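You operate a simulated robot arm through the tools that you are given. There is no shell and no other tool.

The job below is to be done with a simulated two-armed robot. You get a single attempt, and the scene is never put back.

JOB
Measure 100 ml from the tall-necked bottle into the jug with the orange ring.
Fine: measure it in the cylinder with the blue foot and tip that out into the jug; bottle and cylinder back in place. Set down upright: tall-necked bottle, what you pick out.

Only the result counts: the job must be done as asked and must still hold three seconds after the hand-in. Knocking over, shifting, dropping, spilling or breaking anything else fails it.

ROBOT AND FRAMES
Two 7-joint arms with fingered hands on one trunk that stands fixed in place. Base frame: the origin is at the foot of the trunk, x ahead of it, y to its left, z up; the work surface is at about z = 900. Readings come in mm, rad, newtons and seconds.
The left shoulder is at [20, 269, 1172], the right one opposite. Each reaches about 1298 mm from its shoulder. Payload 5 kg a hand.
The TCP of each hand is the grasp point between the finger pads, 42 mm short of the fingertips. In the tool frame z runs along the fingers and y along their closing line. The gripper opens to 208 mm; its body begins 119 mm behind the TCP. The gripper is a hand of 4 fingers: y runs from the thumb to the fingers, the wrist lies at [0, 0, -317] in the tool frame, and closing takes about 1.5 s.
Orientation is that of the tool frame in the base frame, as [roll, pitch, yaw] about the fixed x, y, z axes, in that order (R = Rz(yaw) Ry(pitch) Rx(roll)). With the fingers straight down and closing along the base's y, the tool's x points along the base's -x, its y along +y and its z along -z.

CONTROLS
- The arms move only by the tool arm_command. It takes "left_rows", "right_rows" or both (then of equal length, played together; a hand with none holds still); each is a list of rows, each an object of numbers (a shift or turn left out is 0, a gripper value left out holds the last): "x", "y", "z": the shift along the tool's x, y, z in units of 400 mm (1.0 is 400 mm); "ax", "ay", "az": the turn, a rotation vector about the tool's x, y, z in units of 120 degrees (1.0 is 120 degrees). In form: [{"x": .., "y": .., "z": .., "ax": .., "ay": .., "az": ..}, ...]. A call has 1 to 20 rows; each row is the pose to reach, as a shift and turn from the pose commanded when the call began, along the tool's axes at that moment. "left_claw" and "right_claw" are, for a hand that has rows, the finger opening in mm, from 0 to 208, set as the call begins (left out, the last holds). A call with a number of a shift or a turn outside -1 to 1 is refused whole. A row lasts 0.2 s, in which the tool goes at most 50 mm and 0.15 rad; a call with a longer step from one row to the next is refused whole, and so is a gripper value outside its range. Where a pose cannot be reached the arm comes as near as it can. A force on the tool above 40 N (or 10 N above the force at the start of the call, whichever is more), or a blocked arm, ends the call early, and 0.2 s more pass. Each finger travels about 153 mm/s and halts on what it meets, pressing with about 26 N; the grip force reading is that of the motor and also rises with nothing between the fingers. The clock runs only during rows and for 0.2 s after the last one: add rows that repeat a pose to give the fingers time. It gives the time, the measured TCP pose, the force on the tool (base axes), the opening and the grip force at its end, in the units of the frame above (readings bear some noise), with the torque about the TCP (base axes, N m) and any sound that the robot's microphone picked up.
- Cameras (640 x 400 px; columns grow to the right, rows downward): "scene" is now at [160.4, 20.7, 1451.4]; the picture's right is [0.19, -0.98, 0.00], its down [-0.31, -0.06, -0.95] and it looks along [0.93, 0.18, -0.32] (base axes); focal length 214 px, centre (320, 200). "left" rides on the left gripper at [-93, 1, -146] in its tool frame; the picture's right is [-0.02, -1.00, 0.00], its down [0.84, -0.01, -0.54] and it looks along [0.54, -0.01, 0.84] (tool axes); focal length 280 px, centre (320, 200). "right" rides on the right gripper at [94, 1, -146] in its tool frame; the picture's right is [-0.01, 1.00, 0.00], its down [-0.84, -0.01, -0.54] and it looks along [-0.54, -0.01, 0.84] (tool axes); focal length 280 px, centre (320, 200). There is no depth. A picture from a camera that has moved, and an enlarged one, comes with that camera's place and axes in the base frame and with its lens. The place of the scene camera against the robot may be out by one fixed shift of up to 12 mm in any direction.
- camera(camera): a new picture of that camera. No time passes.
- raise_lower(by): moves the trunk up (or, below 0, down) by that many mm; the arms and the scene camera ride with it, the base frame stays. It gives what a move gives, with no picture.
- hand_shape(shape, hand): the hand has 4 fingers and takes this shape, open, in about a second: jaw (thumb against the fingers, like two jaws); tri (thumb and two fingers); tip (a fingertip pinch); poke (one finger out to press); point (the index stretched); flat (the hand flat); cup (the hand cupped); fist (a fist). The gripper value then closes the fingers along that shape, each until it touches; the sizes above hold for jaw. It gives what a move gives, with no picture.
- pan_tilt(pan, tilt): turns the head with the scene camera to pan (to the left, within 1.396 rad either way) and tilt (down, from -0.506 to 1.204), counted from straight ahead of the robot (the tilt from the chest, where the trunk bows). It gives what a move gives.
- close_up(camera, box): a new picture of the part [left, top, right, bottom] of that camera's present view, enlarged. No time passes.
- sign_off(): hands the job in; it is judged then, once.

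Nothing tells you positions but the pictures and the camera data. Unless the task says otherwise, let go and move clear before handing in.

The tools are called after "Emit:" as name(argument=value, ...) on one line, values as JSON. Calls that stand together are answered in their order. arm_command: Moves the arms, as the interface text tells. Its arguments: {"type":"object","properties":{"left_rows":{"type":"array","items":{"type":"object","properties":{"x":{"type":"number"},"y":{"type":"number"},"z":{"type":"number"},"ax":{"type":"number"},"ay":{"type":"number"},"az":{"type":"number"}}}},"left_claw":{"type":"number"},"right_rows":{"type":"array","items":{"type":"object","properties":{"x":{"type":"number"},"y":{"type":"number"},"z":{"type":"number"},"ax":{"type":"number"},"ay":{"type":"number"},"az":{"type":"number"}}}},"right_claw":{"type":"number"}},"required":[]} The other tools are called the same way: raise_lower (by) moves the trunk up or down; hand_shape (shape, hand) gives the hand a shape; pan_tilt (pan, tilt) turns the head that bears the scene camera; camera (camera) takes a picture; close_up (camera, box) takes an enlarged picture of a part of a camera's view; sign_off () hands the job in.

At the start:

```text
t: 0.0
left_position: [460.0, 339.3, 1457.5]
left_tcp_rot: [-3.141, -0.001, -2.942]
left_contact_force: [0.8, 0.2, 0.3]
left_torque: [0.01, 0.0, 0.0]
left_opening: 207.8
left_grasp_force: 0.0
left_shape: jaw
right_position: [648.3, -186.1, 1388.7]
right_tcp_rot: [3.141, 0.0, -2.941]
right_contact_force: [-0.4, 0.0, 0.1]
right_torque: [0.02, 0.01, 0.03]
right_opening: 207.9
right_grasp_force: 0.0
right_shape: jaw
trunk travel left (down, up): [-550.0, 71.0]
head pan, tilt (commanded): [0.192, 0.325]
```

scene: 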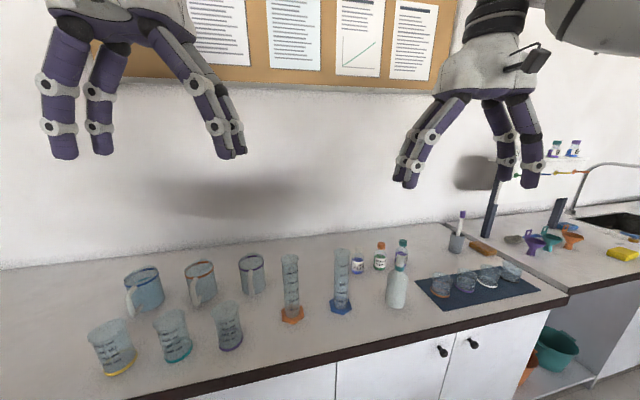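
right: 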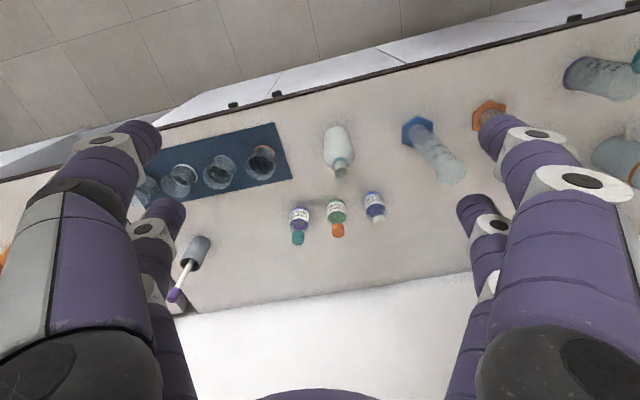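
left: 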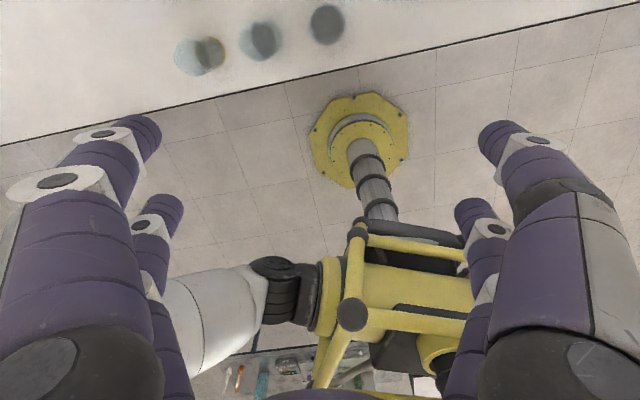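

I see a bench with jugs with coloured rings, beakers, two cylinders (orange and blue feet), a bottle and small vials. First I take closer looks to find which is which.

Emit:
close_up(camera="scene", box=[80, 230, 280, 380])

Emit:
close_up(camera="scene", box=[260, 220, 420, 330])

Emit:
close_up(camera="scene", box=[400, 190, 560, 310])

```text
2.67 times, centred on (180, 305) of scene
camera zoom: at [160.4, 20.7, 1451.4], right [0.19, -0.98, 0.0], down [-0.31, -0.06, -0.95], along [0.93, 0.18, -0.32], focal length 572 px, centre (693, -80)
```

zoom: 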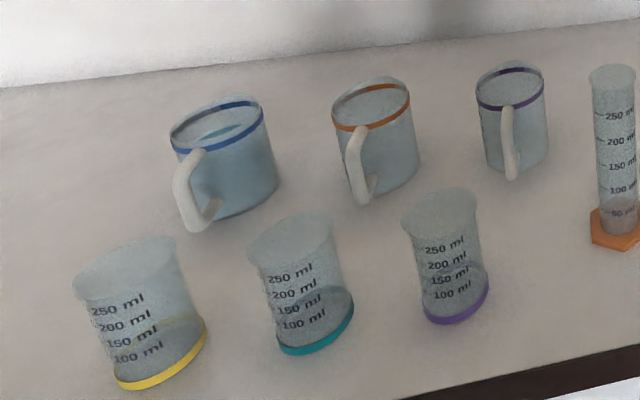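

```text
3.64 times, centred on (340, 275) of scene
camera zoom: at [160.4, 20.7, 1451.4], right [0.19, -0.98, 0.0], down [-0.31, -0.06, -0.95], along [0.93, 0.18, -0.32], focal length 780 px, centre (247, -73)
```

zoom: 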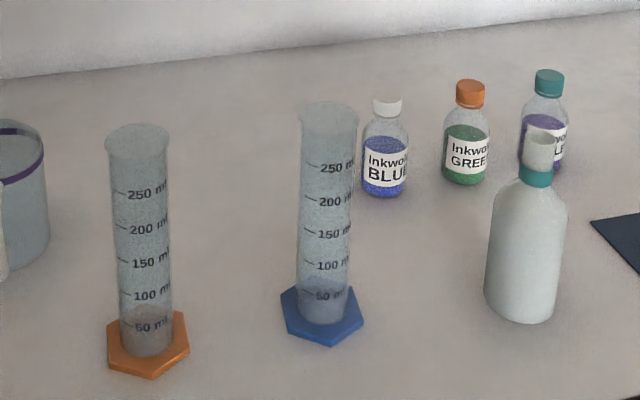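

```text
3.33 times, centred on (480, 250) of scene
camera zoom: at [160.4, 20.7, 1451.4], right [0.19, -0.98, 0.0], down [-0.31, -0.06, -0.95], along [0.93, 0.18, -0.32], focal length 715 px, centre (-213, 33)
```

zoom: 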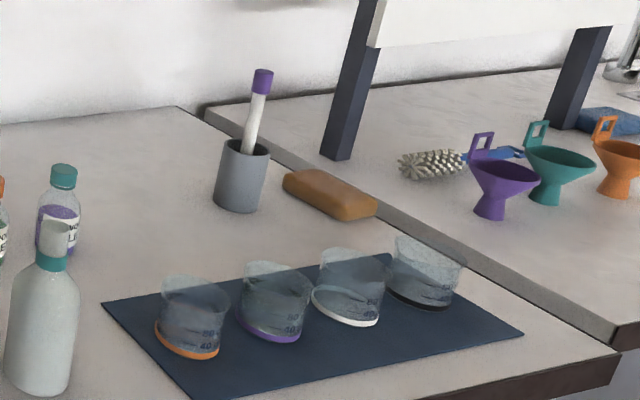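

The handled jugs stand at the back left (the middle one has the orange ring), the blue-foot cylinder is near (707, 59) and the tall-necked white bottle near (758, -115). I take close-ups from the right wrist camera to refine the positions.

Emit:
close_up(camera="right", box=[280, 80, 520, 230])

Emit:
close_up(camera="scene", box=[300, 235, 370, 325])

Emit:
close_up(camera="scene", box=[160, 245, 240, 315])

Emit:
close_up(camera="scene", box=[370, 235, 430, 315])

```text
2.67 times, centred on (400, 155) of right
camera zoom: at [556.7, -202.7, 1536.6], right [-0.19, 0.98, 0.0], down [0.83, 0.16, 0.54], along [0.53, 0.1, -0.84], focal length 748 px, centre (107, 320)
```

zoom: 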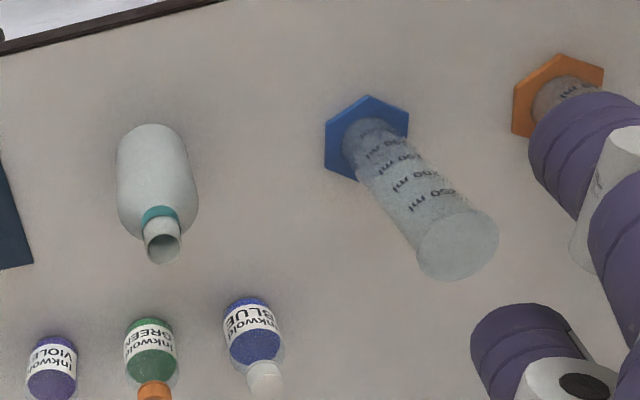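

```text
4.44 times, centred on (335, 280) of scene
camera zoom: at [160.4, 20.7, 1451.4], right [0.19, -0.98, 0.0], down [-0.31, -0.06, -0.95], along [0.93, 0.18, -0.32], focal length 953 px, centre (253, -156)
```

zoom: 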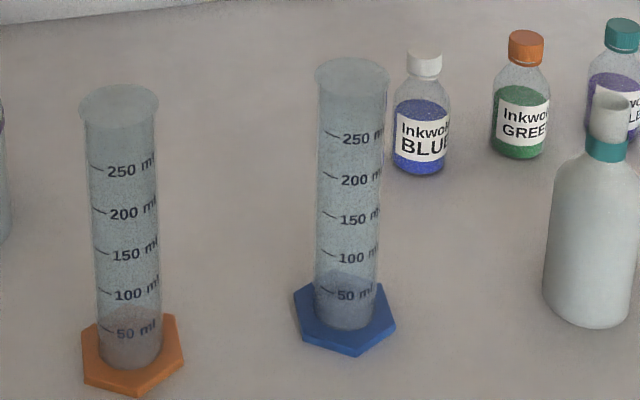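

```text
5.71 times, centred on (200, 280) of scene
camera zoom: at [160.4, 20.7, 1451.4], right [0.19, -0.98, 0.0], down [-0.31, -0.06, -0.95], along [0.93, 0.18, -0.32], focal length 1226 px, centre (1006, -257)
```

zoom: 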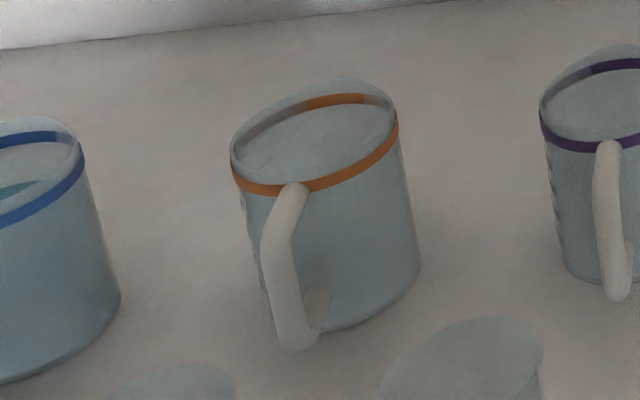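

```text
5.00 times, centred on (400, 275) of scene
camera zoom: at [160.4, 20.7, 1451.4], right [0.19, -0.98, 0.0], down [-0.31, -0.06, -0.95], along [0.93, 0.18, -0.32], focal length 1072 px, centre (-80, -175)
```

zoom: 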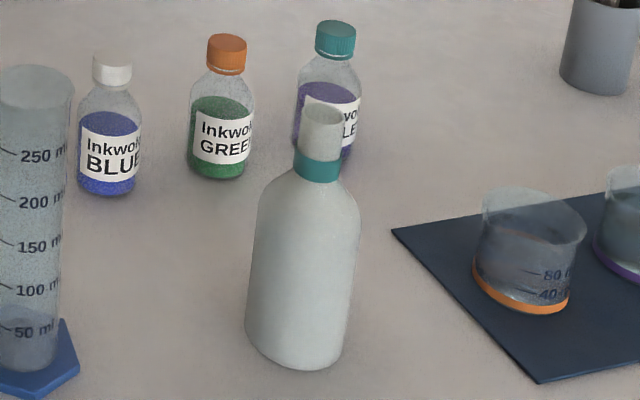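

The right wrist camera puts the cylinder near (728, 56) and the bottle near (782, -120). I square up the right hand, then pitch it forward so it can take the bottle from the side.

Emit:
arm_command(right_rows=[{"az": 0.0479}, {"az": 0.0958}], right_claw=208)

```text
t: 0.6
left_position: [459.9, 337.6, 1459.4]
left_tcp_rot: [3.141, 0.0, -2.941]
left_contact_force: [0.7, -0.5, 0.2]
left_torque: [0.03, 0.0, 0.01]
left_opening: 207.8
left_grasp_force: 0.1
left_shape: jaw
right_position: [648.4, -185.6, 1389.8]
right_tcp_rot: [-3.141, 0.0, -3.14]
right_contact_force: [0.0, -0.1, -0.4]
right_torque: [-0.03, -0.01, 0.02]
right_opening: 207.7
right_grasp_force: 0.0
right_shape: jaw
trunk travel left (down, up): [-550.0, 71.0]
head pan, tilt (commanded): [0.192, 0.325]
```

The hand is square now. Next I pitch it forward by 60 degrees while moving down and back.

Emit:
arm_command(right_rows=[{"x": 0.015, "y": 0.0203, "z": 0.059, "ay": -0.0625}, {"x": 0.03, "y": 0.0406, "z": 0.118, "ay": -0.125}, {"x": 0.045, "y": 0.0609, "z": 0.177, "ay": -0.1875}, {"x": 0.06, "y": 0.0812, "z": 0.236, "ay": -0.25}, {"x": 0.075, "y": 0.1016, "z": 0.295, "ay": -0.3125}, {"x": 0.09, "y": 0.1219, "z": 0.354, "ay": -0.375}, {"x": 0.105, "y": 0.1422, "z": 0.413, "ay": -0.4375}, {"x": 0.12, "y": 0.1625, "z": 0.4725, "ay": -0.5}, {"x": 0.12, "y": 0.1625, "z": 0.4725, "ay": -0.5}])

Emit:
camera(camera="right")

Emit:
camera(camera="scene")

```text
t: 1.9
left_position: [458.8, 342.0, 1458.2]
left_tcp_rot: [-3.137, 0.001, -2.939]
left_contact_force: [0.1, 3.5, -0.9]
left_torque: [-0.4, -0.1, 0.03]
left_opening: 208.0
left_grasp_force: 0.1
left_shape: jaw
right_position: [546.0, -59.3, 1165.4]
right_tcp_rot: [3.132, 0.444, -2.981]
right_contact_force: [-0.8, 2.8, -1.5]
right_torque: [-0.45, -0.24, -0.19]
right_opening: 208.0
right_grasp_force: 0.1
right_shape: jaw
right hand out of reach, approached as far as the arm can: row 6
trunk travel left (down, up): [-550.0, 71.0]
head pan, tilt (commanded): [0.192, 0.325]
stopped in row 6 (right hand): the force on the tool passed its limit at 45 N (the readings are from after the stop); the commanded pose is now the measured one
```

```text
taken
camera right: at [400.2, -81.7, 1258.7], right [-0.15, 0.99, 0.02], down [0.53, 0.07, 0.85], along [0.84, 0.14, -0.53], focal length 280 px, centre (320, 200)
```

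right: 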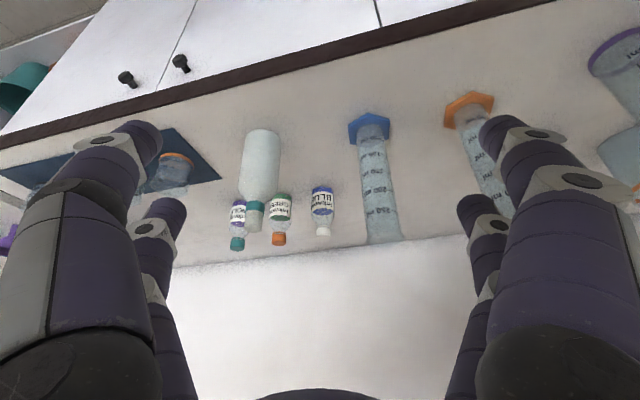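

```text
taken
camera scene: at [160.0, 25.8, 1451.6], right [0.19, -0.98, 0.0], down [-0.31, -0.07, -0.95], along [0.93, 0.18, -0.32], focal length 214 px, centre (320, 200)
```

scene: 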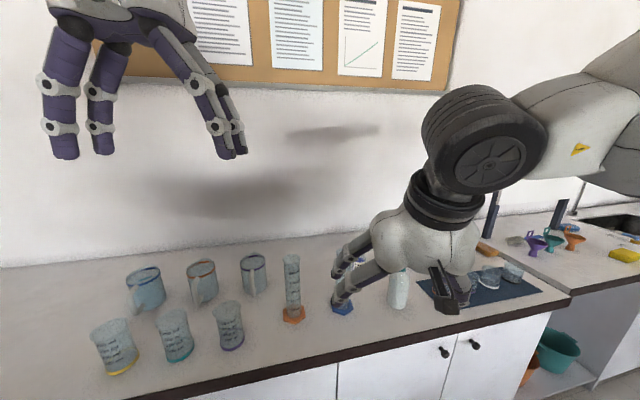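

The arm folded against its limit in that pose, so this wrist orientation does not suit the right arm. I bring it back up, pointing down, then try the mirrored wrist orientation.

Emit:
arm_command(right_rows=[{"x": -0.044, "y": -0.041, "z": -0.0484, "ay": 0.0265}, {"x": -0.0875, "y": -0.082, "z": -0.0968, "ay": 0.053}, {"x": -0.131, "y": -0.123, "z": -0.145, "ay": 0.0795}, {"x": -0.175, "y": -0.164, "z": -0.1935, "ay": 0.106}, {"x": -0.219, "y": -0.205, "z": -0.242, "ay": 0.1325}, {"x": -0.2625, "y": -0.246, "z": -0.29, "ay": 0.159}, {"x": -0.306, "y": -0.287, "z": -0.3386, "ay": 0.1855}, {"x": -0.35, "y": -0.328, "z": -0.387, "ay": 0.212}])

Emit:
camera(camera="scene")

```text
t: 3.7
left_position: [460.1, 336.0, 1457.9]
left_tcp_rot: [3.139, 0.002, -2.943]
left_contact_force: [0.4, 0.3, -1.1]
left_torque: [-0.03, 0.03, -0.01]
left_opening: 208.0
left_grasp_force: 0.1
left_shape: jaw
right_position: [626.4, -187.8, 1360.7]
right_tcp_rot: [3.129, -0.003, -2.978]
right_contact_force: [0.3, -0.4, 0.3]
right_torque: [-0.02, 0.08, 0.01]
right_opening: 208.0
right_grasp_force: 0.0
right_shape: jaw
trunk travel left (down, up): [-550.0, 71.0]
head pan, tilt (commanded): [0.192, 0.325]
```

```text
taken
camera scene: at [160.7, 21.2, 1451.3], right [0.19, -0.98, 0.0], down [-0.31, -0.06, -0.95], along [0.93, 0.18, -0.32], focal length 214 px, centre (320, 200)
```

scene: 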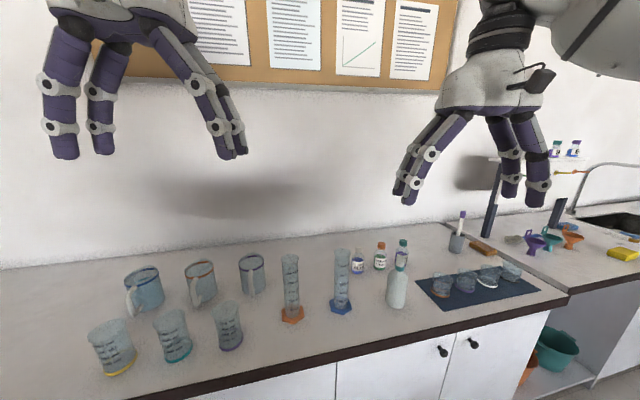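

The hand is back in a safe pose. I test whether the right wrist can turn half-way round, in the first direction.

Emit:
arm_command(right_rows=[{"az": -0.0667}, {"az": -0.1333}, {"az": -0.2}, {"az": -0.2667}, {"az": -0.3333}, {"az": -0.4}, {"az": -0.4667}, {"az": -0.5333}, {"az": -0.6}, {"az": -0.6667}, {"az": -0.7333}, {"az": -0.8}, {"az": -0.8667}, {"az": -0.9333}, {"az": -1.0}])

Emit:
camera(camera="scene")

```text
t: 6.9
left_position: [459.1, 335.5, 1459.7]
left_tcp_rot: [3.139, 0.001, -2.945]
left_contact_force: [-1.0, 0.3, 0.2]
left_torque: [0.02, 0.01, -0.01]
left_opening: 207.7
left_grasp_force: 0.1
left_shape: jaw
right_position: [625.9, -186.7, 1362.3]
right_tcp_rot: [-3.138, 0.013, -0.884]
right_contact_force: [-0.1, 0.2, 1.1]
right_torque: [0.02, 0.02, -0.05]
right_opening: 207.8
right_grasp_force: 0.0
right_shape: jaw
trunk travel left (down, up): [-550.0, 71.0]
head pan, tilt (commanded): [0.192, 0.325]
```

```text
taken
camera scene: at [160.4, 20.7, 1451.4], right [0.19, -0.98, 0.0], down [-0.31, -0.06, -0.95], along [0.93, 0.18, -0.32], focal length 214 px, centre (320, 200)
```

scene: 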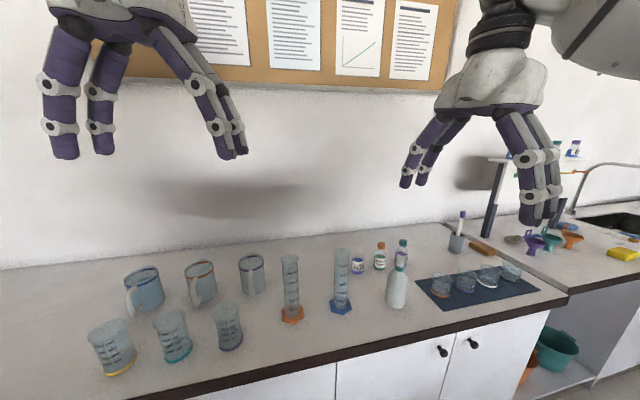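

The wrist turns freely this way. I go on to yaw 0.

Emit:
arm_command(right_rows=[{"az": -0.0603}, {"az": -0.1206}, {"az": -0.181}, {"az": -0.2412}, {"az": -0.3015}, {"az": -0.3618}, {"az": -0.422}])

```text
t: 8.5
left_position: [458.7, 335.9, 1458.8]
left_tcp_rot: [3.139, 0.003, -2.943]
left_contact_force: [0.1, -0.2, 0.1]
left_torque: [0.0, 0.03, 0.01]
left_opening: 207.8
left_grasp_force: 0.0
left_shape: jaw
right_position: [626.4, -185.4, 1363.3]
right_tcp_rot: [-3.128, 0.006, 0.002]
right_contact_force: [-0.2, -0.8, -0.1]
right_torque: [-0.02, -0.02, 0.0]
right_opening: 207.9
right_grasp_force: 0.1
right_shape: jaw
trunk travel left (down, up): [-550.0, 71.0]
head pan, tilt (commanded): [0.192, 0.325]
```

Yaw is 0 now. I pitch the hand forward with this wrist orientation, in clear air, to test reach.

Emit:
arm_command(right_rows=[{"x": 0.0206, "z": 0.0592, "ay": 0.0556}, {"x": 0.0411, "z": 0.1183, "ay": 0.1111}, {"x": 0.0617, "z": 0.1775, "ay": 0.1667}, {"x": 0.0822, "z": 0.2367, "ay": 0.2222}, {"x": 0.1028, "z": 0.2958, "ay": 0.2778}, {"x": 0.1233, "z": 0.355, "ay": 0.3333}, {"x": 0.1439, "z": 0.4142, "ay": 0.3889}, {"x": 0.1644, "z": 0.4733, "ay": 0.4444}, {"x": 0.185, "z": 0.5325, "ay": 0.5}])

Emit:
camera(camera="scene")

Emit:
camera(camera="right")

```text
t: 10.5
left_position: [460.9, 334.6, 1457.4]
left_tcp_rot: [3.138, 0.0, -2.946]
left_contact_force: [0.9, -0.7, 0.0]
left_torque: [0.1, 0.1, 0.0]
left_opening: 208.4
left_grasp_force: 0.0
left_shape: jaw
right_position: [699.9, -184.4, 1150.1]
right_tcp_rot: [-3.115, -1.043, -0.025]
right_contact_force: [1.1, -0.1, 0.6]
right_torque: [0.02, 0.1, 0.05]
right_opening: 208.0
right_grasp_force: 0.0
right_shape: jaw
trunk travel left (down, up): [-550.0, 71.0]
head pan, tilt (commanded): [0.192, 0.325]
```

```text
taken
camera scene: at [161.0, 20.3, 1451.3], right [0.19, -0.98, 0.0], down [-0.31, -0.06, -0.95], along [0.93, 0.18, -0.32], focal length 214 px, centre (320, 200)
```

scene: 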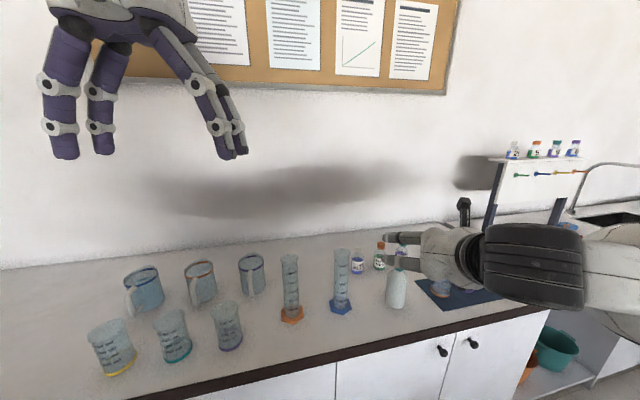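

```text
taken
camera right: at [620.5, -186.8, 1304.3], right [-0.01, -1.0, -0.03], down [-0.89, 0.02, -0.46], along [0.46, 0.02, -0.89], focal length 280 px, centre (320, 200)
```

right: 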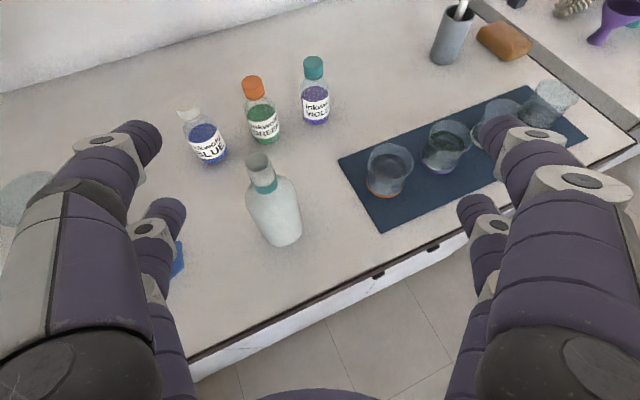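

This wrist orientation works. The bottle axis now measures about (779, -121) with the mouth near z 1088. Before touching anything, I go to a spot high above the pour location with a narrower opening and test the rolling motion in clear air.

Emit:
arm_command(right_rows=[{"x": 0.0365, "y": -0.0585, "z": -0.0052, "ay": 0.025}, {"x": 0.073, "y": -0.117, "z": -0.0104, "ay": 0.05}, {"x": 0.1095, "y": -0.1755, "z": -0.0156, "ay": 0.075}, {"x": 0.146, "y": -0.234, "z": -0.0208, "ay": 0.1}, {"x": 0.1825, "y": -0.2925, "z": -0.026, "ay": 0.125}], right_claw=110)

```text
t: 11.7
left_position: [458.6, 337.5, 1457.2]
left_tcp_rot: [3.14, 0.0, -2.943]
left_contact_force: [1.2, 1.6, -0.3]
left_torque: [-0.15, 0.02, 0.0]
left_opening: 208.0
left_grasp_force: 0.1
left_shape: jaw
right_position: [726.7, -67.1, 1219.7]
right_tcp_rot: [-3.102, -1.302, -0.04]
right_contact_force: [1.1, 0.0, 0.0]
right_torque: [-0.05, 0.05, -0.05]
right_opening: 110.8
right_grasp_force: 0.2
right_shape: jaw
trunk travel left (down, up): [-550.0, 71.0]
head pan, tilt (commanded): [0.192, 0.325]
```

I test the roll: 100 degrees about the forward axis in the pouring direction.

Emit:
arm_command(right_rows=[{"ax": -0.017, "az": -0.0618}, {"ax": -0.0341, "az": -0.1236}, {"ax": -0.0512, "az": -0.1854}, {"ax": -0.0682, "az": -0.2472}, {"ax": -0.0853, "az": -0.309}, {"ax": -0.1023, "az": -0.3708}, {"ax": -0.1194, "az": -0.4326}, {"ax": -0.1364, "az": -0.4944}, {"ax": -0.1535, "az": -0.5562}, {"ax": -0.1705, "az": -0.618}, {"ax": -0.1876, "az": -0.6798}, {"ax": -0.2046, "az": -0.7416}, {"ax": -0.2217, "az": -0.8033}])

Emit:
camera(camera="scene")

Emit:
camera(camera="right")

```text
t: 14.5
left_position: [458.9, 336.1, 1457.7]
left_tcp_rot: [3.139, 0.002, -2.943]
left_contact_force: [0.4, 0.6, -0.1]
left_torque: [-0.04, 0.01, 0.03]
left_opening: 208.2
left_grasp_force: 0.0
left_shape: jaw
right_position: [726.4, -66.0, 1218.6]
right_tcp_rot: [1.524, 0.158, 1.298]
right_contact_force: [0.3, -0.2, -0.4]
right_torque: [-0.01, 0.0, 0.0]
right_opening: 110.4
right_grasp_force: 0.0
right_shape: jaw
trunk travel left (down, up): [-550.0, 71.0]
head pan, tilt (commanded): [0.192, 0.325]
```

```text
taken
camera scene: at [160.2, 21.1, 1451.4], right [0.19, -0.98, 0.0], down [-0.31, -0.06, -0.95], along [0.93, 0.18, -0.32], focal length 214 px, centre (320, 200)
```

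scene: 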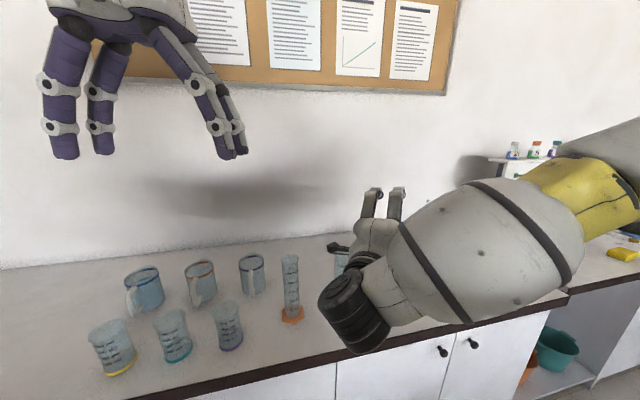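

```text
taken
camera right: at [610.9, 61.5, 1199.4], right [-0.01, 0.15, 0.99], down [-0.74, -0.66, 0.1], along [0.67, -0.73, 0.12], focal length 280 px, centre (320, 200)
```

right: 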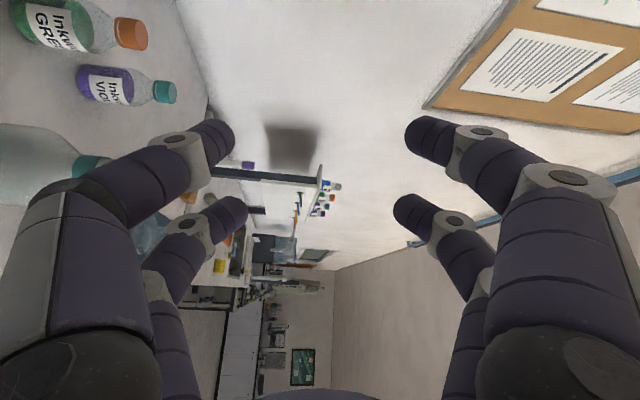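

The roll works, but the forearm hides the cylinder from the scene camera. A 45-degree yawed approach should keep the view free, so I unroll and test that instead.

Emit:
arm_command(right_rows=[{"ax": 0.017, "az": 0.0618}, {"ax": 0.0341, "az": 0.1236}, {"ax": 0.0512, "az": 0.1854}, {"ax": 0.0682, "az": 0.2472}, {"ax": 0.0853, "az": 0.309}, {"ax": 0.1023, "az": 0.3708}, {"ax": 0.1194, "az": 0.4326}, {"ax": 0.1364, "az": 0.4944}, {"ax": 0.1535, "az": 0.5562}, {"ax": 0.1705, "az": 0.618}, {"ax": 0.1876, "az": 0.6798}, {"ax": 0.2046, "az": 0.7416}, {"ax": 0.2217, "az": 0.8033}])

Emit:
arm_command(right_rows=[{"ax": 0.0603, "az": -0.0166}, {"ax": 0.1205, "az": -0.0333}, {"ax": 0.1808, "az": -0.05}, {"ax": 0.241, "az": -0.0665}, {"ax": 0.3013, "az": -0.0832}, {"ax": 0.3615, "az": -0.0998}])

```text
t: 17.3
left_position: [459.9, 334.3, 1458.6]
left_tcp_rot: [3.138, 0.002, -2.943]
left_contact_force: [-0.3, -0.1, -0.6]
left_torque: [0.03, 0.05, -0.04]
left_opening: 207.9
left_grasp_force: 0.0
left_shape: jaw
right_position: [727.3, -68.5, 1218.8]
right_tcp_rot: [-3.09, -1.304, -0.053]
right_contact_force: [-0.2, 0.2, 0.6]
right_torque: [0.01, 0.01, 0.05]
right_opening: 110.7
right_grasp_force: 0.1
right_shape: jaw
trunk travel left (down, up): [-550.0, 71.0]
head pan, tilt (commanded): [0.192, 0.325]
```

```text
t: 18.7
left_position: [460.1, 335.0, 1459.1]
left_tcp_rot: [3.139, 0.002, -2.944]
left_contact_force: [-0.1, -0.1, -0.2]
left_torque: [0.05, 0.01, 0.01]
left_opening: 208.2
left_grasp_force: 0.1
left_shape: jaw
right_position: [727.5, -66.6, 1218.2]
right_tcp_rot: [-3.117, -1.312, 0.765]
right_contact_force: [-0.7, 0.2, -0.1]
right_torque: [0.02, -0.01, -0.01]
right_opening: 110.1
right_grasp_force: 0.0
right_shape: jaw
trunk travel left (down, up): [-550.0, 71.0]
head pan, tilt (commanded): [0.192, 0.325]
```

The hand now points 45 degrees left-forward. I move to the planned pour spot (high) and test the roll there.

Emit:
arm_command(right_rows=[{"x": 0.0188, "y": 0.0332, "z": 0.0705}, {"x": 0.0377, "y": 0.0665, "z": 0.141}, {"x": 0.0565, "y": 0.0997, "z": 0.2115}])

Emit:
arm_command(right_rows=[{"ax": -0.0164, "az": -0.062}, {"ax": -0.0328, "az": -0.1239}, {"ax": -0.0492, "az": -0.1859}, {"ax": -0.0656, "az": -0.2478}, {"ax": -0.082, "az": -0.3098}, {"ax": -0.0984, "az": -0.3717}, {"ax": -0.1149, "az": -0.4337}, {"ax": -0.1313, "az": -0.4956}, {"ax": -0.1477, "az": -0.5576}, {"ax": -0.1641, "az": -0.6195}, {"ax": -0.1805, "az": -0.6815}, {"ax": -0.1969, "az": -0.7434}, {"ax": -0.2133, "az": -0.8054}])

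Emit:
camera(camera="scene")

Emit:
camera(camera="right")

```text
t: 19.5
left_position: [461.0, 336.7, 1458.0]
left_tcp_rot: [3.14, -0.001, -2.942]
left_contact_force: [2.0, 0.4, -0.7]
left_torque: [-0.06, 0.19, 0.04]
left_opening: 208.0
left_grasp_force: 0.0
left_shape: jaw
right_position: [818.5, -33.6, 1216.4]
right_tcp_rot: [-3.113, -1.309, 0.758]
right_contact_force: [-0.1, -1.0, -0.4]
right_torque: [-0.01, 0.02, 0.04]
right_opening: 110.7
right_grasp_force: 0.1
right_shape: jaw
trunk travel left (down, up): [-550.0, 71.0]
head pan, tilt (commanded): [0.192, 0.325]
```

```text
t: 22.3
left_position: [459.5, 344.1, 1456.6]
left_tcp_rot: [-3.137, 0.001, -2.94]
left_contact_force: [-1.2, 9.7, 0.3]
left_torque: [-1.4, -0.06, 0.05]
left_opening: 208.1
left_grasp_force: 0.0
left_shape: jaw
right_position: [823.4, -41.4, 1205.2]
right_tcp_rot: [1.553, 0.082, 2.098]
right_contact_force: [0.5, 1.8, -23.5]
right_torque: [1.51, -2.71, -0.06]
right_opening: 110.6
right_grasp_force: 0.1
right_shape: jaw
right hand out of reach, approached as far as the arm can: row 12, 13
trunk travel left (down, up): [-550.0, 71.0]
head pan, tilt (commanded): [0.192, 0.325]
```

```text
taken
camera scene: at [160.5, 26.5, 1450.7], right [0.19, -0.98, 0.0], down [-0.31, -0.07, -0.95], along [0.93, 0.18, -0.32], focal length 214 px, centre (320, 200)
```

scene: 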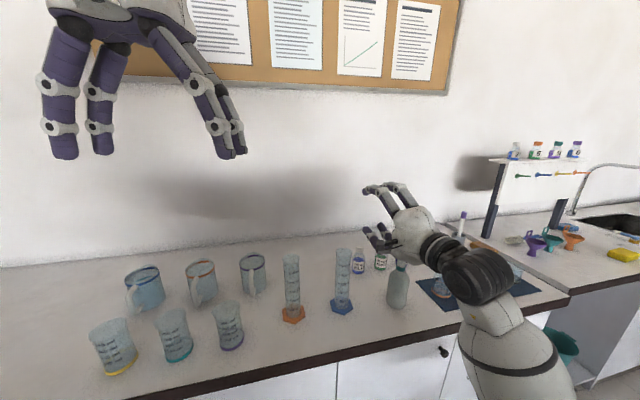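

```text
taken
camera right: at [649.7, -33.2, 1197.0], right [-0.05, 0.05, 1.0], down [-0.04, -1.0, 0.05], along [1.0, -0.04, 0.05], focal length 280 px, centre (320, 200)
```

right: 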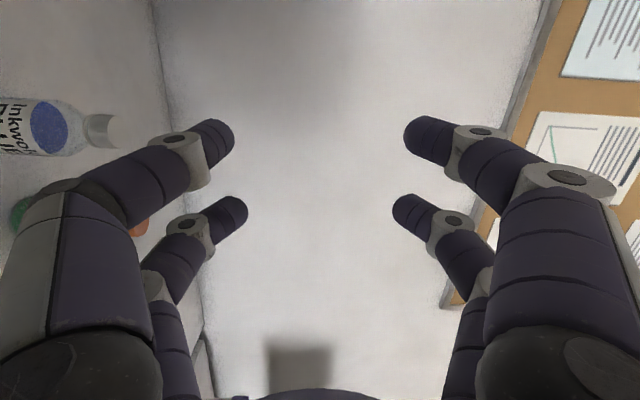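

The view is clear from here, and the roll reaches about 85 degrees before the elbow meets the body. I unroll and try a smaller yaw as a compromise.

Emit:
arm_command(right_rows=[{"ax": 0.0164, "az": 0.062}, {"ax": 0.0328, "az": 0.1239}, {"ax": 0.0492, "az": 0.1859}, {"ax": 0.0656, "az": 0.2478}, {"ax": 0.082, "az": 0.3098}, {"ax": 0.0984, "az": 0.3717}, {"ax": 0.1149, "az": 0.4337}, {"ax": 0.1313, "az": 0.4956}, {"ax": 0.1477, "az": 0.5576}, {"ax": 0.1641, "az": 0.6195}, {"ax": 0.1805, "az": 0.6815}, {"ax": 0.1969, "az": 0.7434}, {"ax": 0.2133, "az": 0.8054}])

Emit:
camera(camera="right")

Emit:
camera(camera="scene")

```text
t: 25.1
left_position: [459.0, 335.4, 1458.9]
left_tcp_rot: [3.141, 0.002, -2.944]
left_contact_force: [0.1, -0.8, 0.5]
left_torque: [-0.01, 0.0, -0.02]
left_opening: 207.8
left_grasp_force: 0.2
left_shape: jaw
right_position: [822.3, -45.0, 1205.0]
right_tcp_rot: [-2.775, -1.295, 0.434]
right_contact_force: [0.2, 0.1, -0.4]
right_torque: [0.02, 0.01, 0.03]
right_opening: 110.0
right_grasp_force: 0.1
right_shape: jaw
trunk travel left (down, up): [-550.0, 71.0]
head pan, tilt (commanded): [0.192, 0.325]
```

```text
taken
camera right: at [748.9, -137.0, 1332.3], right [0.7, -0.7, -0.11], down [-0.58, -0.47, -0.67], along [0.42, 0.54, -0.73], focal length 280 px, centre (320, 200)
```

right: 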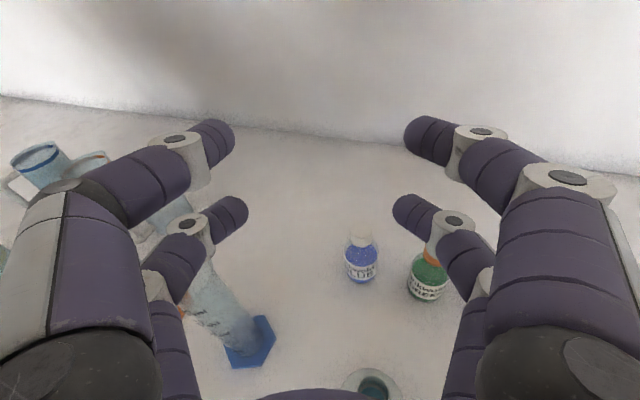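

```text
taken
camera scene: at [160.5, 20.7, 1451.4], right [0.19, -0.98, 0.0], down [-0.31, -0.06, -0.95], along [0.93, 0.18, -0.32], focal length 214 px, centre (320, 200)
```

scene: 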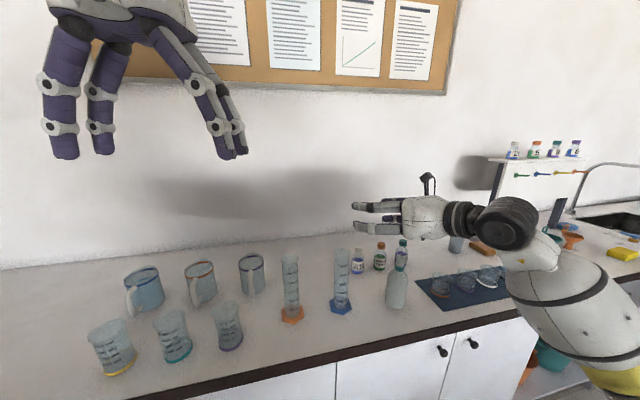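

The commanded pose carries a small residual after the limit, so I correct it and go to a 25-degree yaw, then test a roll of 105 degrees there.

Emit:
arm_command(right_rows=[{"x": 0.0022, "y": -0.0172, "z": -0.0341, "ax": -0.058, "ay": 0.0022, "az": -0.0005}, {"x": 0.0045, "y": -0.0343, "z": -0.0681, "ax": -0.1159, "ay": 0.0043, "az": -0.001}, {"x": 0.0067, "y": -0.0515, "z": -0.1022, "ax": -0.1739, "ay": 0.0065, "az": -0.0015}, {"x": 0.0067, "y": -0.0515, "z": -0.1022, "ax": -0.1739, "ay": 0.0065, "az": -0.0015}])

Emit:
arm_command(right_rows=[{"ax": -0.0162, "az": -0.0604}, {"ax": -0.0324, "az": -0.1207}, {"ax": -0.0485, "az": -0.1811}, {"ax": -0.0647, "az": -0.2415}, {"ax": -0.0809, "az": -0.3019}, {"ax": -0.0971, "az": -0.3622}, {"ax": -0.1133, "az": -0.4226}, {"ax": -0.1294, "az": -0.483}, {"ax": -0.1456, "az": -0.5433}, {"ax": -0.1618, "az": -0.6037}, {"ax": -0.178, "az": -0.6641}, {"ax": -0.1941, "az": -0.7244}, {"ax": -0.2103, "az": -0.7848}, {"ax": -0.2265, "az": -0.8452}])

Emit:
camera(camera="scene")

```text
t: 26.1
left_position: [461.4, 334.8, 1457.5]
left_tcp_rot: [3.137, 0.002, -2.945]
left_contact_force: [0.6, -0.2, -0.6]
left_torque: [0.1, 0.04, 0.0]
left_opening: 207.8
left_grasp_force: 0.1
left_shape: jaw
right_position: [781.4, -60.0, 1218.7]
right_tcp_rot: [3.136, -1.307, 0.439]
right_contact_force: [0.8, -0.4, -0.6]
right_torque: [0.05, -0.02, 0.06]
right_opening: 110.2
right_grasp_force: 0.1
right_shape: jaw
trunk travel left (down, up): [-550.0, 71.0]
head pan, tilt (commanded): [0.192, 0.325]
```

```text
t: 29.1
left_position: [458.2, 339.1, 1458.6]
left_tcp_rot: [-3.141, 0.0, -2.941]
left_contact_force: [-0.8, 2.6, 0.2]
left_torque: [-0.25, -0.1, 0.01]
left_opening: 207.8
left_grasp_force: 0.0
left_shape: jaw
right_position: [778.8, -58.2, 1220.9]
right_tcp_rot: [1.501, 0.257, 1.736]
right_contact_force: [-0.1, 0.7, 0.8]
right_torque: [0.01, 0.04, -0.12]
right_opening: 110.1
right_grasp_force: 0.0
right_shape: jaw
trunk travel left (down, up): [-550.0, 71.0]
head pan, tilt (commanded): [0.192, 0.325]
```

```text
taken
camera scene: at [159.5, 22.2, 1451.5], right [0.19, -0.98, 0.0], down [-0.31, -0.06, -0.95], along [0.93, 0.18, -0.32], focal length 214 px, centre (320, 200)
```

scene: 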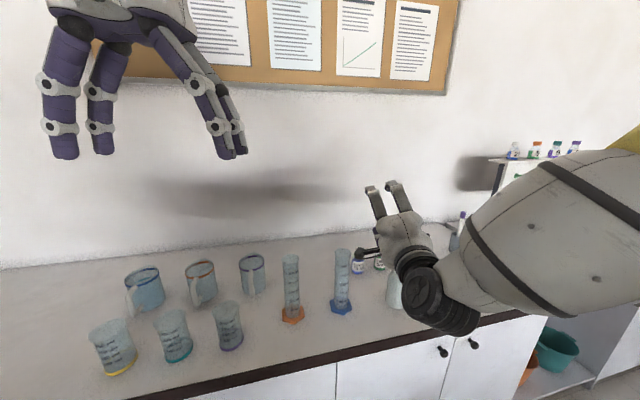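

Yaw 25 degrees with 105 degrees of roll works and the cylinder stays visible. I unroll and move back to the pre-grasp column behind the bottle.

Emit:
arm_command(right_rows=[{"ax": 0.0162, "az": 0.0604}, {"ax": 0.0324, "az": 0.1207}, {"ax": 0.0485, "az": 0.1811}, {"ax": 0.0647, "az": 0.2415}, {"ax": 0.0809, "az": 0.3019}, {"ax": 0.0971, "az": 0.3622}, {"ax": 0.1133, "az": 0.4226}, {"ax": 0.1294, "az": 0.483}, {"ax": 0.1456, "az": 0.5433}, {"ax": 0.1618, "az": 0.6037}, {"ax": 0.178, "az": 0.6641}, {"ax": 0.1941, "az": 0.7244}, {"ax": 0.2103, "az": 0.7848}, {"ax": 0.2265, "az": 0.8452}])

Emit:
camera(camera="right")

```text
t: 32.1
left_position: [459.8, 335.9, 1459.7]
left_tcp_rot: [3.14, 0.001, -2.944]
left_contact_force: [-0.1, -0.8, 0.2]
left_torque: [0.02, 0.04, -0.01]
left_opening: 207.9
left_grasp_force: 0.1
left_shape: jaw
right_position: [780.8, -59.0, 1219.8]
right_tcp_rot: [-3.14, -1.305, 0.431]
right_contact_force: [-0.5, 0.5, 0.4]
right_torque: [0.0, 0.0, -0.01]
right_opening: 110.1
right_grasp_force: 0.0
right_shape: jaw
trunk travel left (down, up): [-550.0, 71.0]
head pan, tilt (commanded): [0.192, 0.325]
```

```text
taken
camera right: at [675.6, -109.1, 1348.0], right [0.42, -0.91, -0.01], down [-0.68, -0.3, -0.67], along [0.61, 0.29, -0.74], focal length 280 px, centre (320, 200)
```

right: 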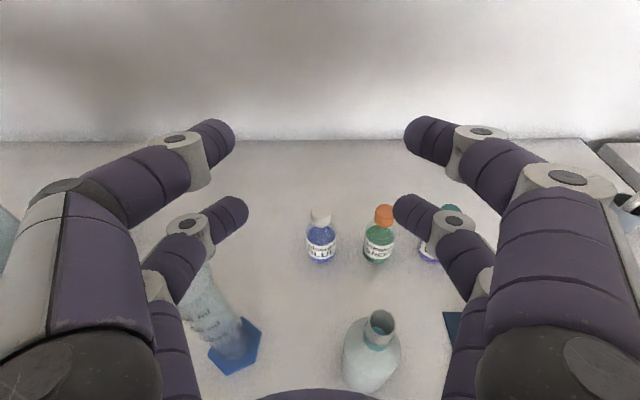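

Bottle mouth measures about (775, -120). I move back behind the bottle and then down to just above grasp height.

Emit:
arm_command(right_rows=[{"x": -0.0259, "y": 0.0351, "z": -0.0952}, {"x": -0.0519, "y": 0.0702, "z": -0.1905}, {"x": -0.0778, "y": 0.1053, "z": -0.2857}, {"x": -0.1037, "y": 0.1404, "z": -0.3809}, {"x": -0.205, "y": 0.1404, "z": -0.3533}, {"x": -0.3063, "y": 0.1404, "z": -0.3257}, {"x": -0.4077, "y": 0.1404, "z": -0.2982}, {"x": -0.509, "y": 0.1404, "z": -0.2706}, {"x": -0.6103, "y": 0.1404, "z": -0.243}, {"x": -0.6103, "y": 0.1404, "z": -0.243}])

Emit:
camera(camera="right")

Emit:
camera(camera="scene")

```text
t: 34.3
left_position: [461.2, 336.5, 1457.8]
left_tcp_rot: [3.141, -0.001, -2.942]
left_contact_force: [2.1, 3.4, -0.9]
left_torque: [-0.48, 0.19, 0.02]
left_opening: 208.1
left_grasp_force: 0.0
left_shape: jaw
right_position: [669.0, -177.5, 1034.8]
right_tcp_rot: [3.048, -1.342, 0.526]
right_contact_force: [0.4, -1.4, -5.6]
right_torque: [0.37, -0.73, 0.12]
right_opening: 109.6
right_grasp_force: 0.1
right_shape: jaw
right hand out of reach, approached as far as the arm can: row 6, 7, 8
trunk travel left (down, up): [-550.0, 71.0]
head pan, tilt (commanded): [0.192, 0.325]
```

```text
taken
camera right: at [558.8, -225.5, 1159.8], right [0.42, -0.91, 0.01], down [-0.65, -0.3, -0.7], along [0.64, 0.29, -0.71], focal length 280 px, centre (320, 200)
```

right: 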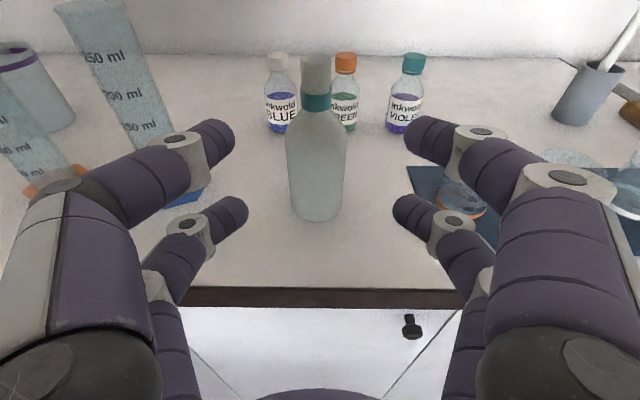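

```text
taken
camera scene: at [161.2, 22.2, 1451.1], right [0.19, -0.98, 0.0], down [-0.31, -0.06, -0.95], along [0.93, 0.18, -0.32], focal length 214 px, centre (320, 200)
```

scene: 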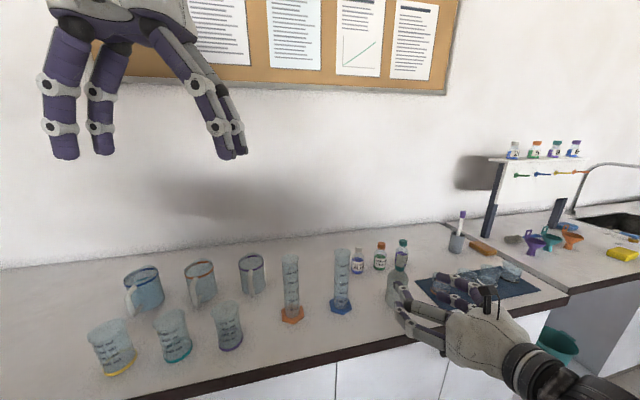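

The bottle is centred between the fingers, at about (780, -120). The low pose behind the bottle is too folded for the arm, so I go forward first to straddle the bottle at this height, then descend.

Emit:
arm_command(right_rows=[{"x": 0.0118, "y": -0.0023, "z": 0.0507}, {"x": 0.0236, "y": -0.0045, "z": 0.1013}, {"x": 0.0354, "y": -0.0068, "z": 0.152}, {"x": 0.0472, "y": -0.009, "z": 0.2027}, {"x": 0.059, "y": -0.0113, "z": 0.2533}, {"x": 0.0708, "y": -0.0135, "z": 0.304}])

Emit:
camera(camera="right")

Emit:
camera(camera="scene")

```text
t: 35.7
left_position: [459.5, 336.7, 1459.5]
left_tcp_rot: [3.139, 0.002, -2.944]
left_contact_force: [0.3, -0.6, 0.8]
left_torque: [0.02, -0.08, -0.01]
left_opening: 208.3
left_grasp_force: 0.1
left_shape: jaw
right_position: [754.0, -146.2, 1000.8]
right_tcp_rot: [3.135, -1.307, 0.443]
right_contact_force: [0.4, 0.4, 1.2]
right_torque: [-0.01, 0.05, -0.04]
right_opening: 110.2
right_grasp_force: 0.1
right_shape: jaw
right hand out of reach, approached as far as the arm can: row 3, 4, 5, 6
trunk travel left (down, up): [-550.0, 71.0]
head pan, tilt (commanded): [0.192, 0.325]
```

```text
taken
camera right: at [649.2, -195.4, 1129.4], right [0.42, -0.91, -0.01], down [-0.67, -0.3, -0.67], along [0.61, 0.29, -0.74], focal length 280 px, centre (320, 200)
```

right: 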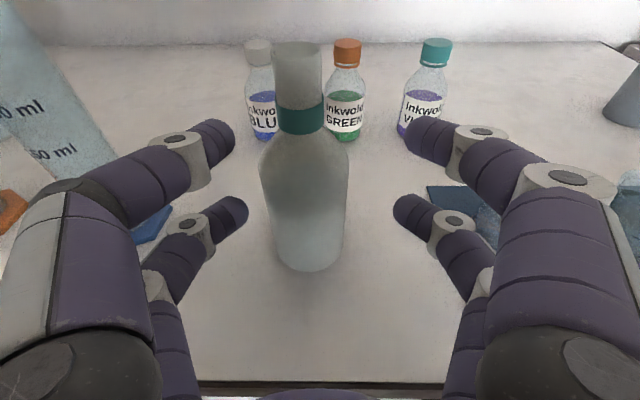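

```text
taken
camera scene: at [160.1, 20.7, 1451.5], right [0.19, -0.98, 0.0], down [-0.31, -0.06, -0.95], along [0.93, 0.18, -0.32], focal length 214 px, centre (320, 200)
```

scene: 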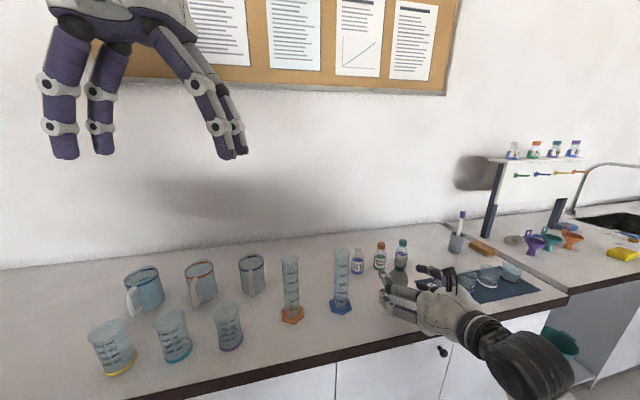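

The arm stopped a little short of the target. I hold still for a moment to see if it settles.

Emit:
arm_command(right_rows=[{"x": 0.0}, {"x": 0.0}, {"x": 0.0}])

```text
t: 36.5
left_position: [460.7, 335.8, 1458.1]
left_tcp_rot: [3.139, 0.002, -2.944]
left_contact_force: [-0.8, 0.5, -0.5]
left_torque: [-0.01, 0.03, 0.01]
left_opening: 208.0
left_grasp_force: 0.1
left_shape: jaw
right_position: [754.8, -146.5, 998.6]
right_tcp_rot: [3.135, -1.307, 0.442]
right_contact_force: [-0.3, 0.4, 0.0]
right_torque: [0.02, -0.01, 0.02]
right_opening: 110.2
right_grasp_force: 0.0
right_shape: jaw
trunk travel left (down, up): [-550.0, 71.0]
head pan, tilt (commanded): [0.192, 0.325]
```

It holds at its limit there. I lift straight up clear of the bottle again and will come down with a larger yaw (45 degrees), where the arm is less folded.

Emit:
arm_command(right_rows=[{"x": 0.0885, "y": -0.0163, "z": -0.0239}, {"x": 0.177, "y": -0.0325, "z": -0.0478}, {"x": 0.2655, "y": -0.0325, "z": -0.0717}, {"x": 0.354, "y": -0.0325, "z": -0.0956}, {"x": 0.4425, "y": -0.0325, "z": -0.1195}, {"x": 0.531, "y": -0.0325, "z": -0.1434}, {"x": 0.531, "y": -0.0325, "z": -0.1434}])

Emit:
camera(camera="scene")

```text
t: 38.1
left_position: [460.3, 334.9, 1457.9]
left_tcp_rot: [3.14, 0.001, -2.943]
left_contact_force: [0.4, -0.6, -1.1]
left_torque: [-0.01, 0.09, -0.04]
left_opening: 208.0
left_grasp_force: 0.0
left_shape: jaw
right_position: [749.2, -135.3, 1217.8]
right_tcp_rot: [3.135, -1.308, 0.442]
right_contact_force: [-0.1, -0.4, 0.8]
right_torque: [0.0, -0.01, 0.02]
right_opening: 109.8
right_grasp_force: 0.1
right_shape: jaw
trunk travel left (down, up): [-550.0, 71.0]
head pan, tilt (commanded): [0.192, 0.325]
```

```text
taken
camera scene: at [160.8, 20.4, 1451.2], right [0.19, -0.98, 0.0], down [-0.31, -0.06, -0.95], along [0.93, 0.18, -0.32], focal length 214 px, centre (320, 200)
```

scene: 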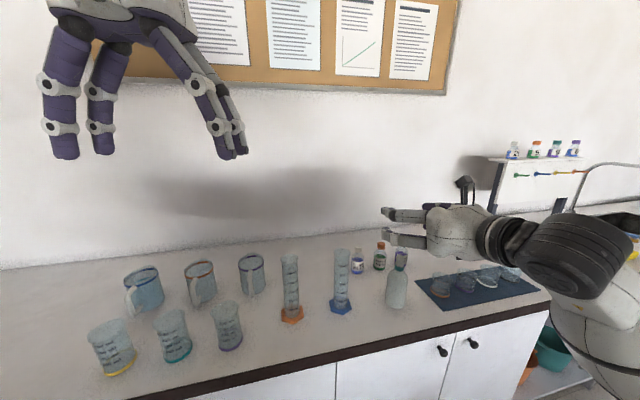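

The bottle is untouched. I yaw the hand to 50 degrees directly above the bottle.

Emit:
arm_command(right_rows=[{"x": 0.0056, "z": 0.0208, "ax": 0.0503, "az": -0.0136}, {"x": 0.0113, "z": 0.0417, "ax": 0.1006, "az": -0.0272}, {"x": 0.0169, "z": 0.0625, "ax": 0.1508, "az": -0.0407}, {"x": 0.0225, "y": -0.0007, "z": 0.0833, "ax": 0.2011, "az": -0.0543}, {"x": 0.0225, "y": -0.0007, "z": 0.0833, "ax": 0.2011, "az": -0.0543}])

Emit:
camera(camera="right")

```text
t: 39.3
left_position: [459.5, 335.7, 1459.0]
left_tcp_rot: [3.141, 0.001, -2.945]
left_contact_force: [-0.5, -0.3, -0.8]
left_torque: [-0.01, 0.01, -0.04]
left_opening: 208.0
left_grasp_force: 0.0
left_shape: jaw
right_position: [780.3, -120.3, 1219.9]
right_tcp_rot: [3.132, -1.307, 0.883]
right_contact_force: [-0.1, 0.2, 0.6]
right_torque: [0.0, -0.02, 0.0]
right_opening: 110.0
right_grasp_force: 0.0
right_shape: jaw
trunk travel left (down, up): [-550.0, 71.0]
head pan, tilt (commanded): [0.192, 0.325]
```

```text
taken
camera right: at [705.5, -209.0, 1349.0], right [0.76, -0.65, -0.01], down [-0.48, -0.56, -0.67], along [0.43, 0.52, -0.74], focal length 280 px, centre (320, 200)
```

right: 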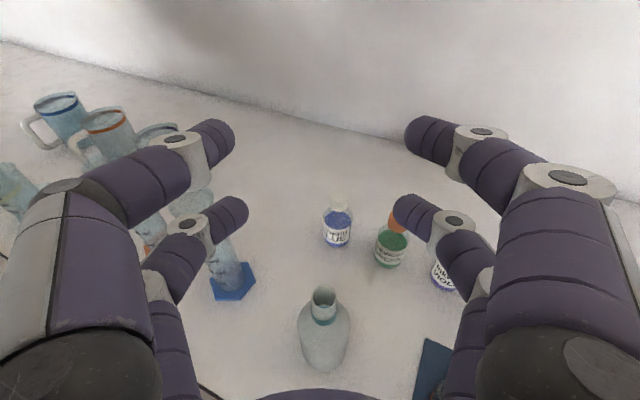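

The bottle is confirmed at (780, -120), centred between the fingers. I lower the hand in stages, watching for reach limits.

Emit:
arm_command(right_rows=[{"x": -0.0724, "z": 0.0196}, {"x": -0.1448, "z": 0.0391}, {"x": -0.2172, "z": 0.0587}, {"x": -0.2896, "z": 0.0782}, {"x": -0.2896, "z": 0.0782}])

```text
t: 40.5
left_position: [459.9, 336.9, 1458.1]
left_tcp_rot: [3.138, 0.002, -2.942]
left_contact_force: [-1.1, -0.9, 0.3]
left_torque: [0.02, -0.04, 0.01]
left_opening: 208.1
left_grasp_force: 0.1
left_shape: jaw
right_position: [779.0, -120.2, 1099.9]
right_tcp_rot: [3.135, -1.307, 0.881]
right_contact_force: [0.5, -1.4, 0.1]
right_torque: [0.0, -0.03, -0.01]
right_opening: 110.2
right_grasp_force: 0.1
right_shape: jaw
trunk travel left (down, up): [-550.0, 71.0]
head pan, tilt (commanded): [0.192, 0.325]
```

Emit:
arm_command(right_rows=[{"x": -0.0483, "z": 0.013}, {"x": -0.0965, "z": 0.0261}, {"x": -0.1448, "z": 0.0391}, {"x": -0.1931, "z": 0.0521}, {"x": -0.1931, "z": 0.0521}])

Emit:
camera(camera="right")

```text
t: 41.7
left_position: [459.5, 335.5, 1459.3]
left_tcp_rot: [3.141, 0.002, -2.942]
left_contact_force: [0.0, -0.8, -0.7]
left_torque: [-0.04, -0.03, 0.0]
left_opening: 207.9
left_grasp_force: 0.0
left_shape: jaw
right_position: [779.8, -119.9, 1021.1]
right_tcp_rot: [3.132, -1.306, 0.881]
right_contact_force: [0.0, -0.6, 0.3]
right_torque: [-0.01, -0.05, -0.03]
right_opening: 110.2
right_grasp_force: 0.1
right_shape: jaw
trunk travel left (down, up): [-550.0, 71.0]
head pan, tilt (commanded): [0.192, 0.325]
```

```text
taken
camera right: at [705.5, -209.2, 1149.6], right [0.76, -0.65, -0.01], down [-0.48, -0.56, -0.67], along [0.43, 0.52, -0.74], focal length 280 px, centre (320, 200)
```

right: 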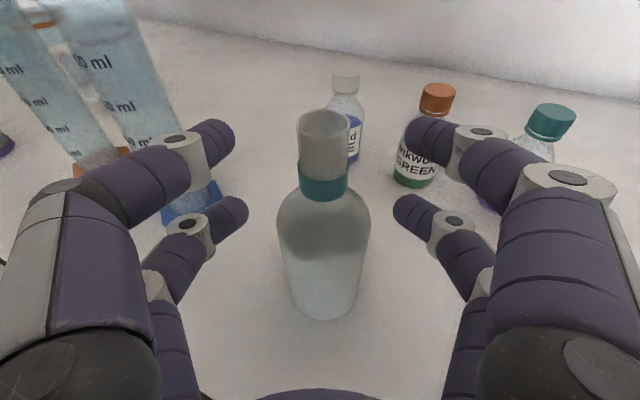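

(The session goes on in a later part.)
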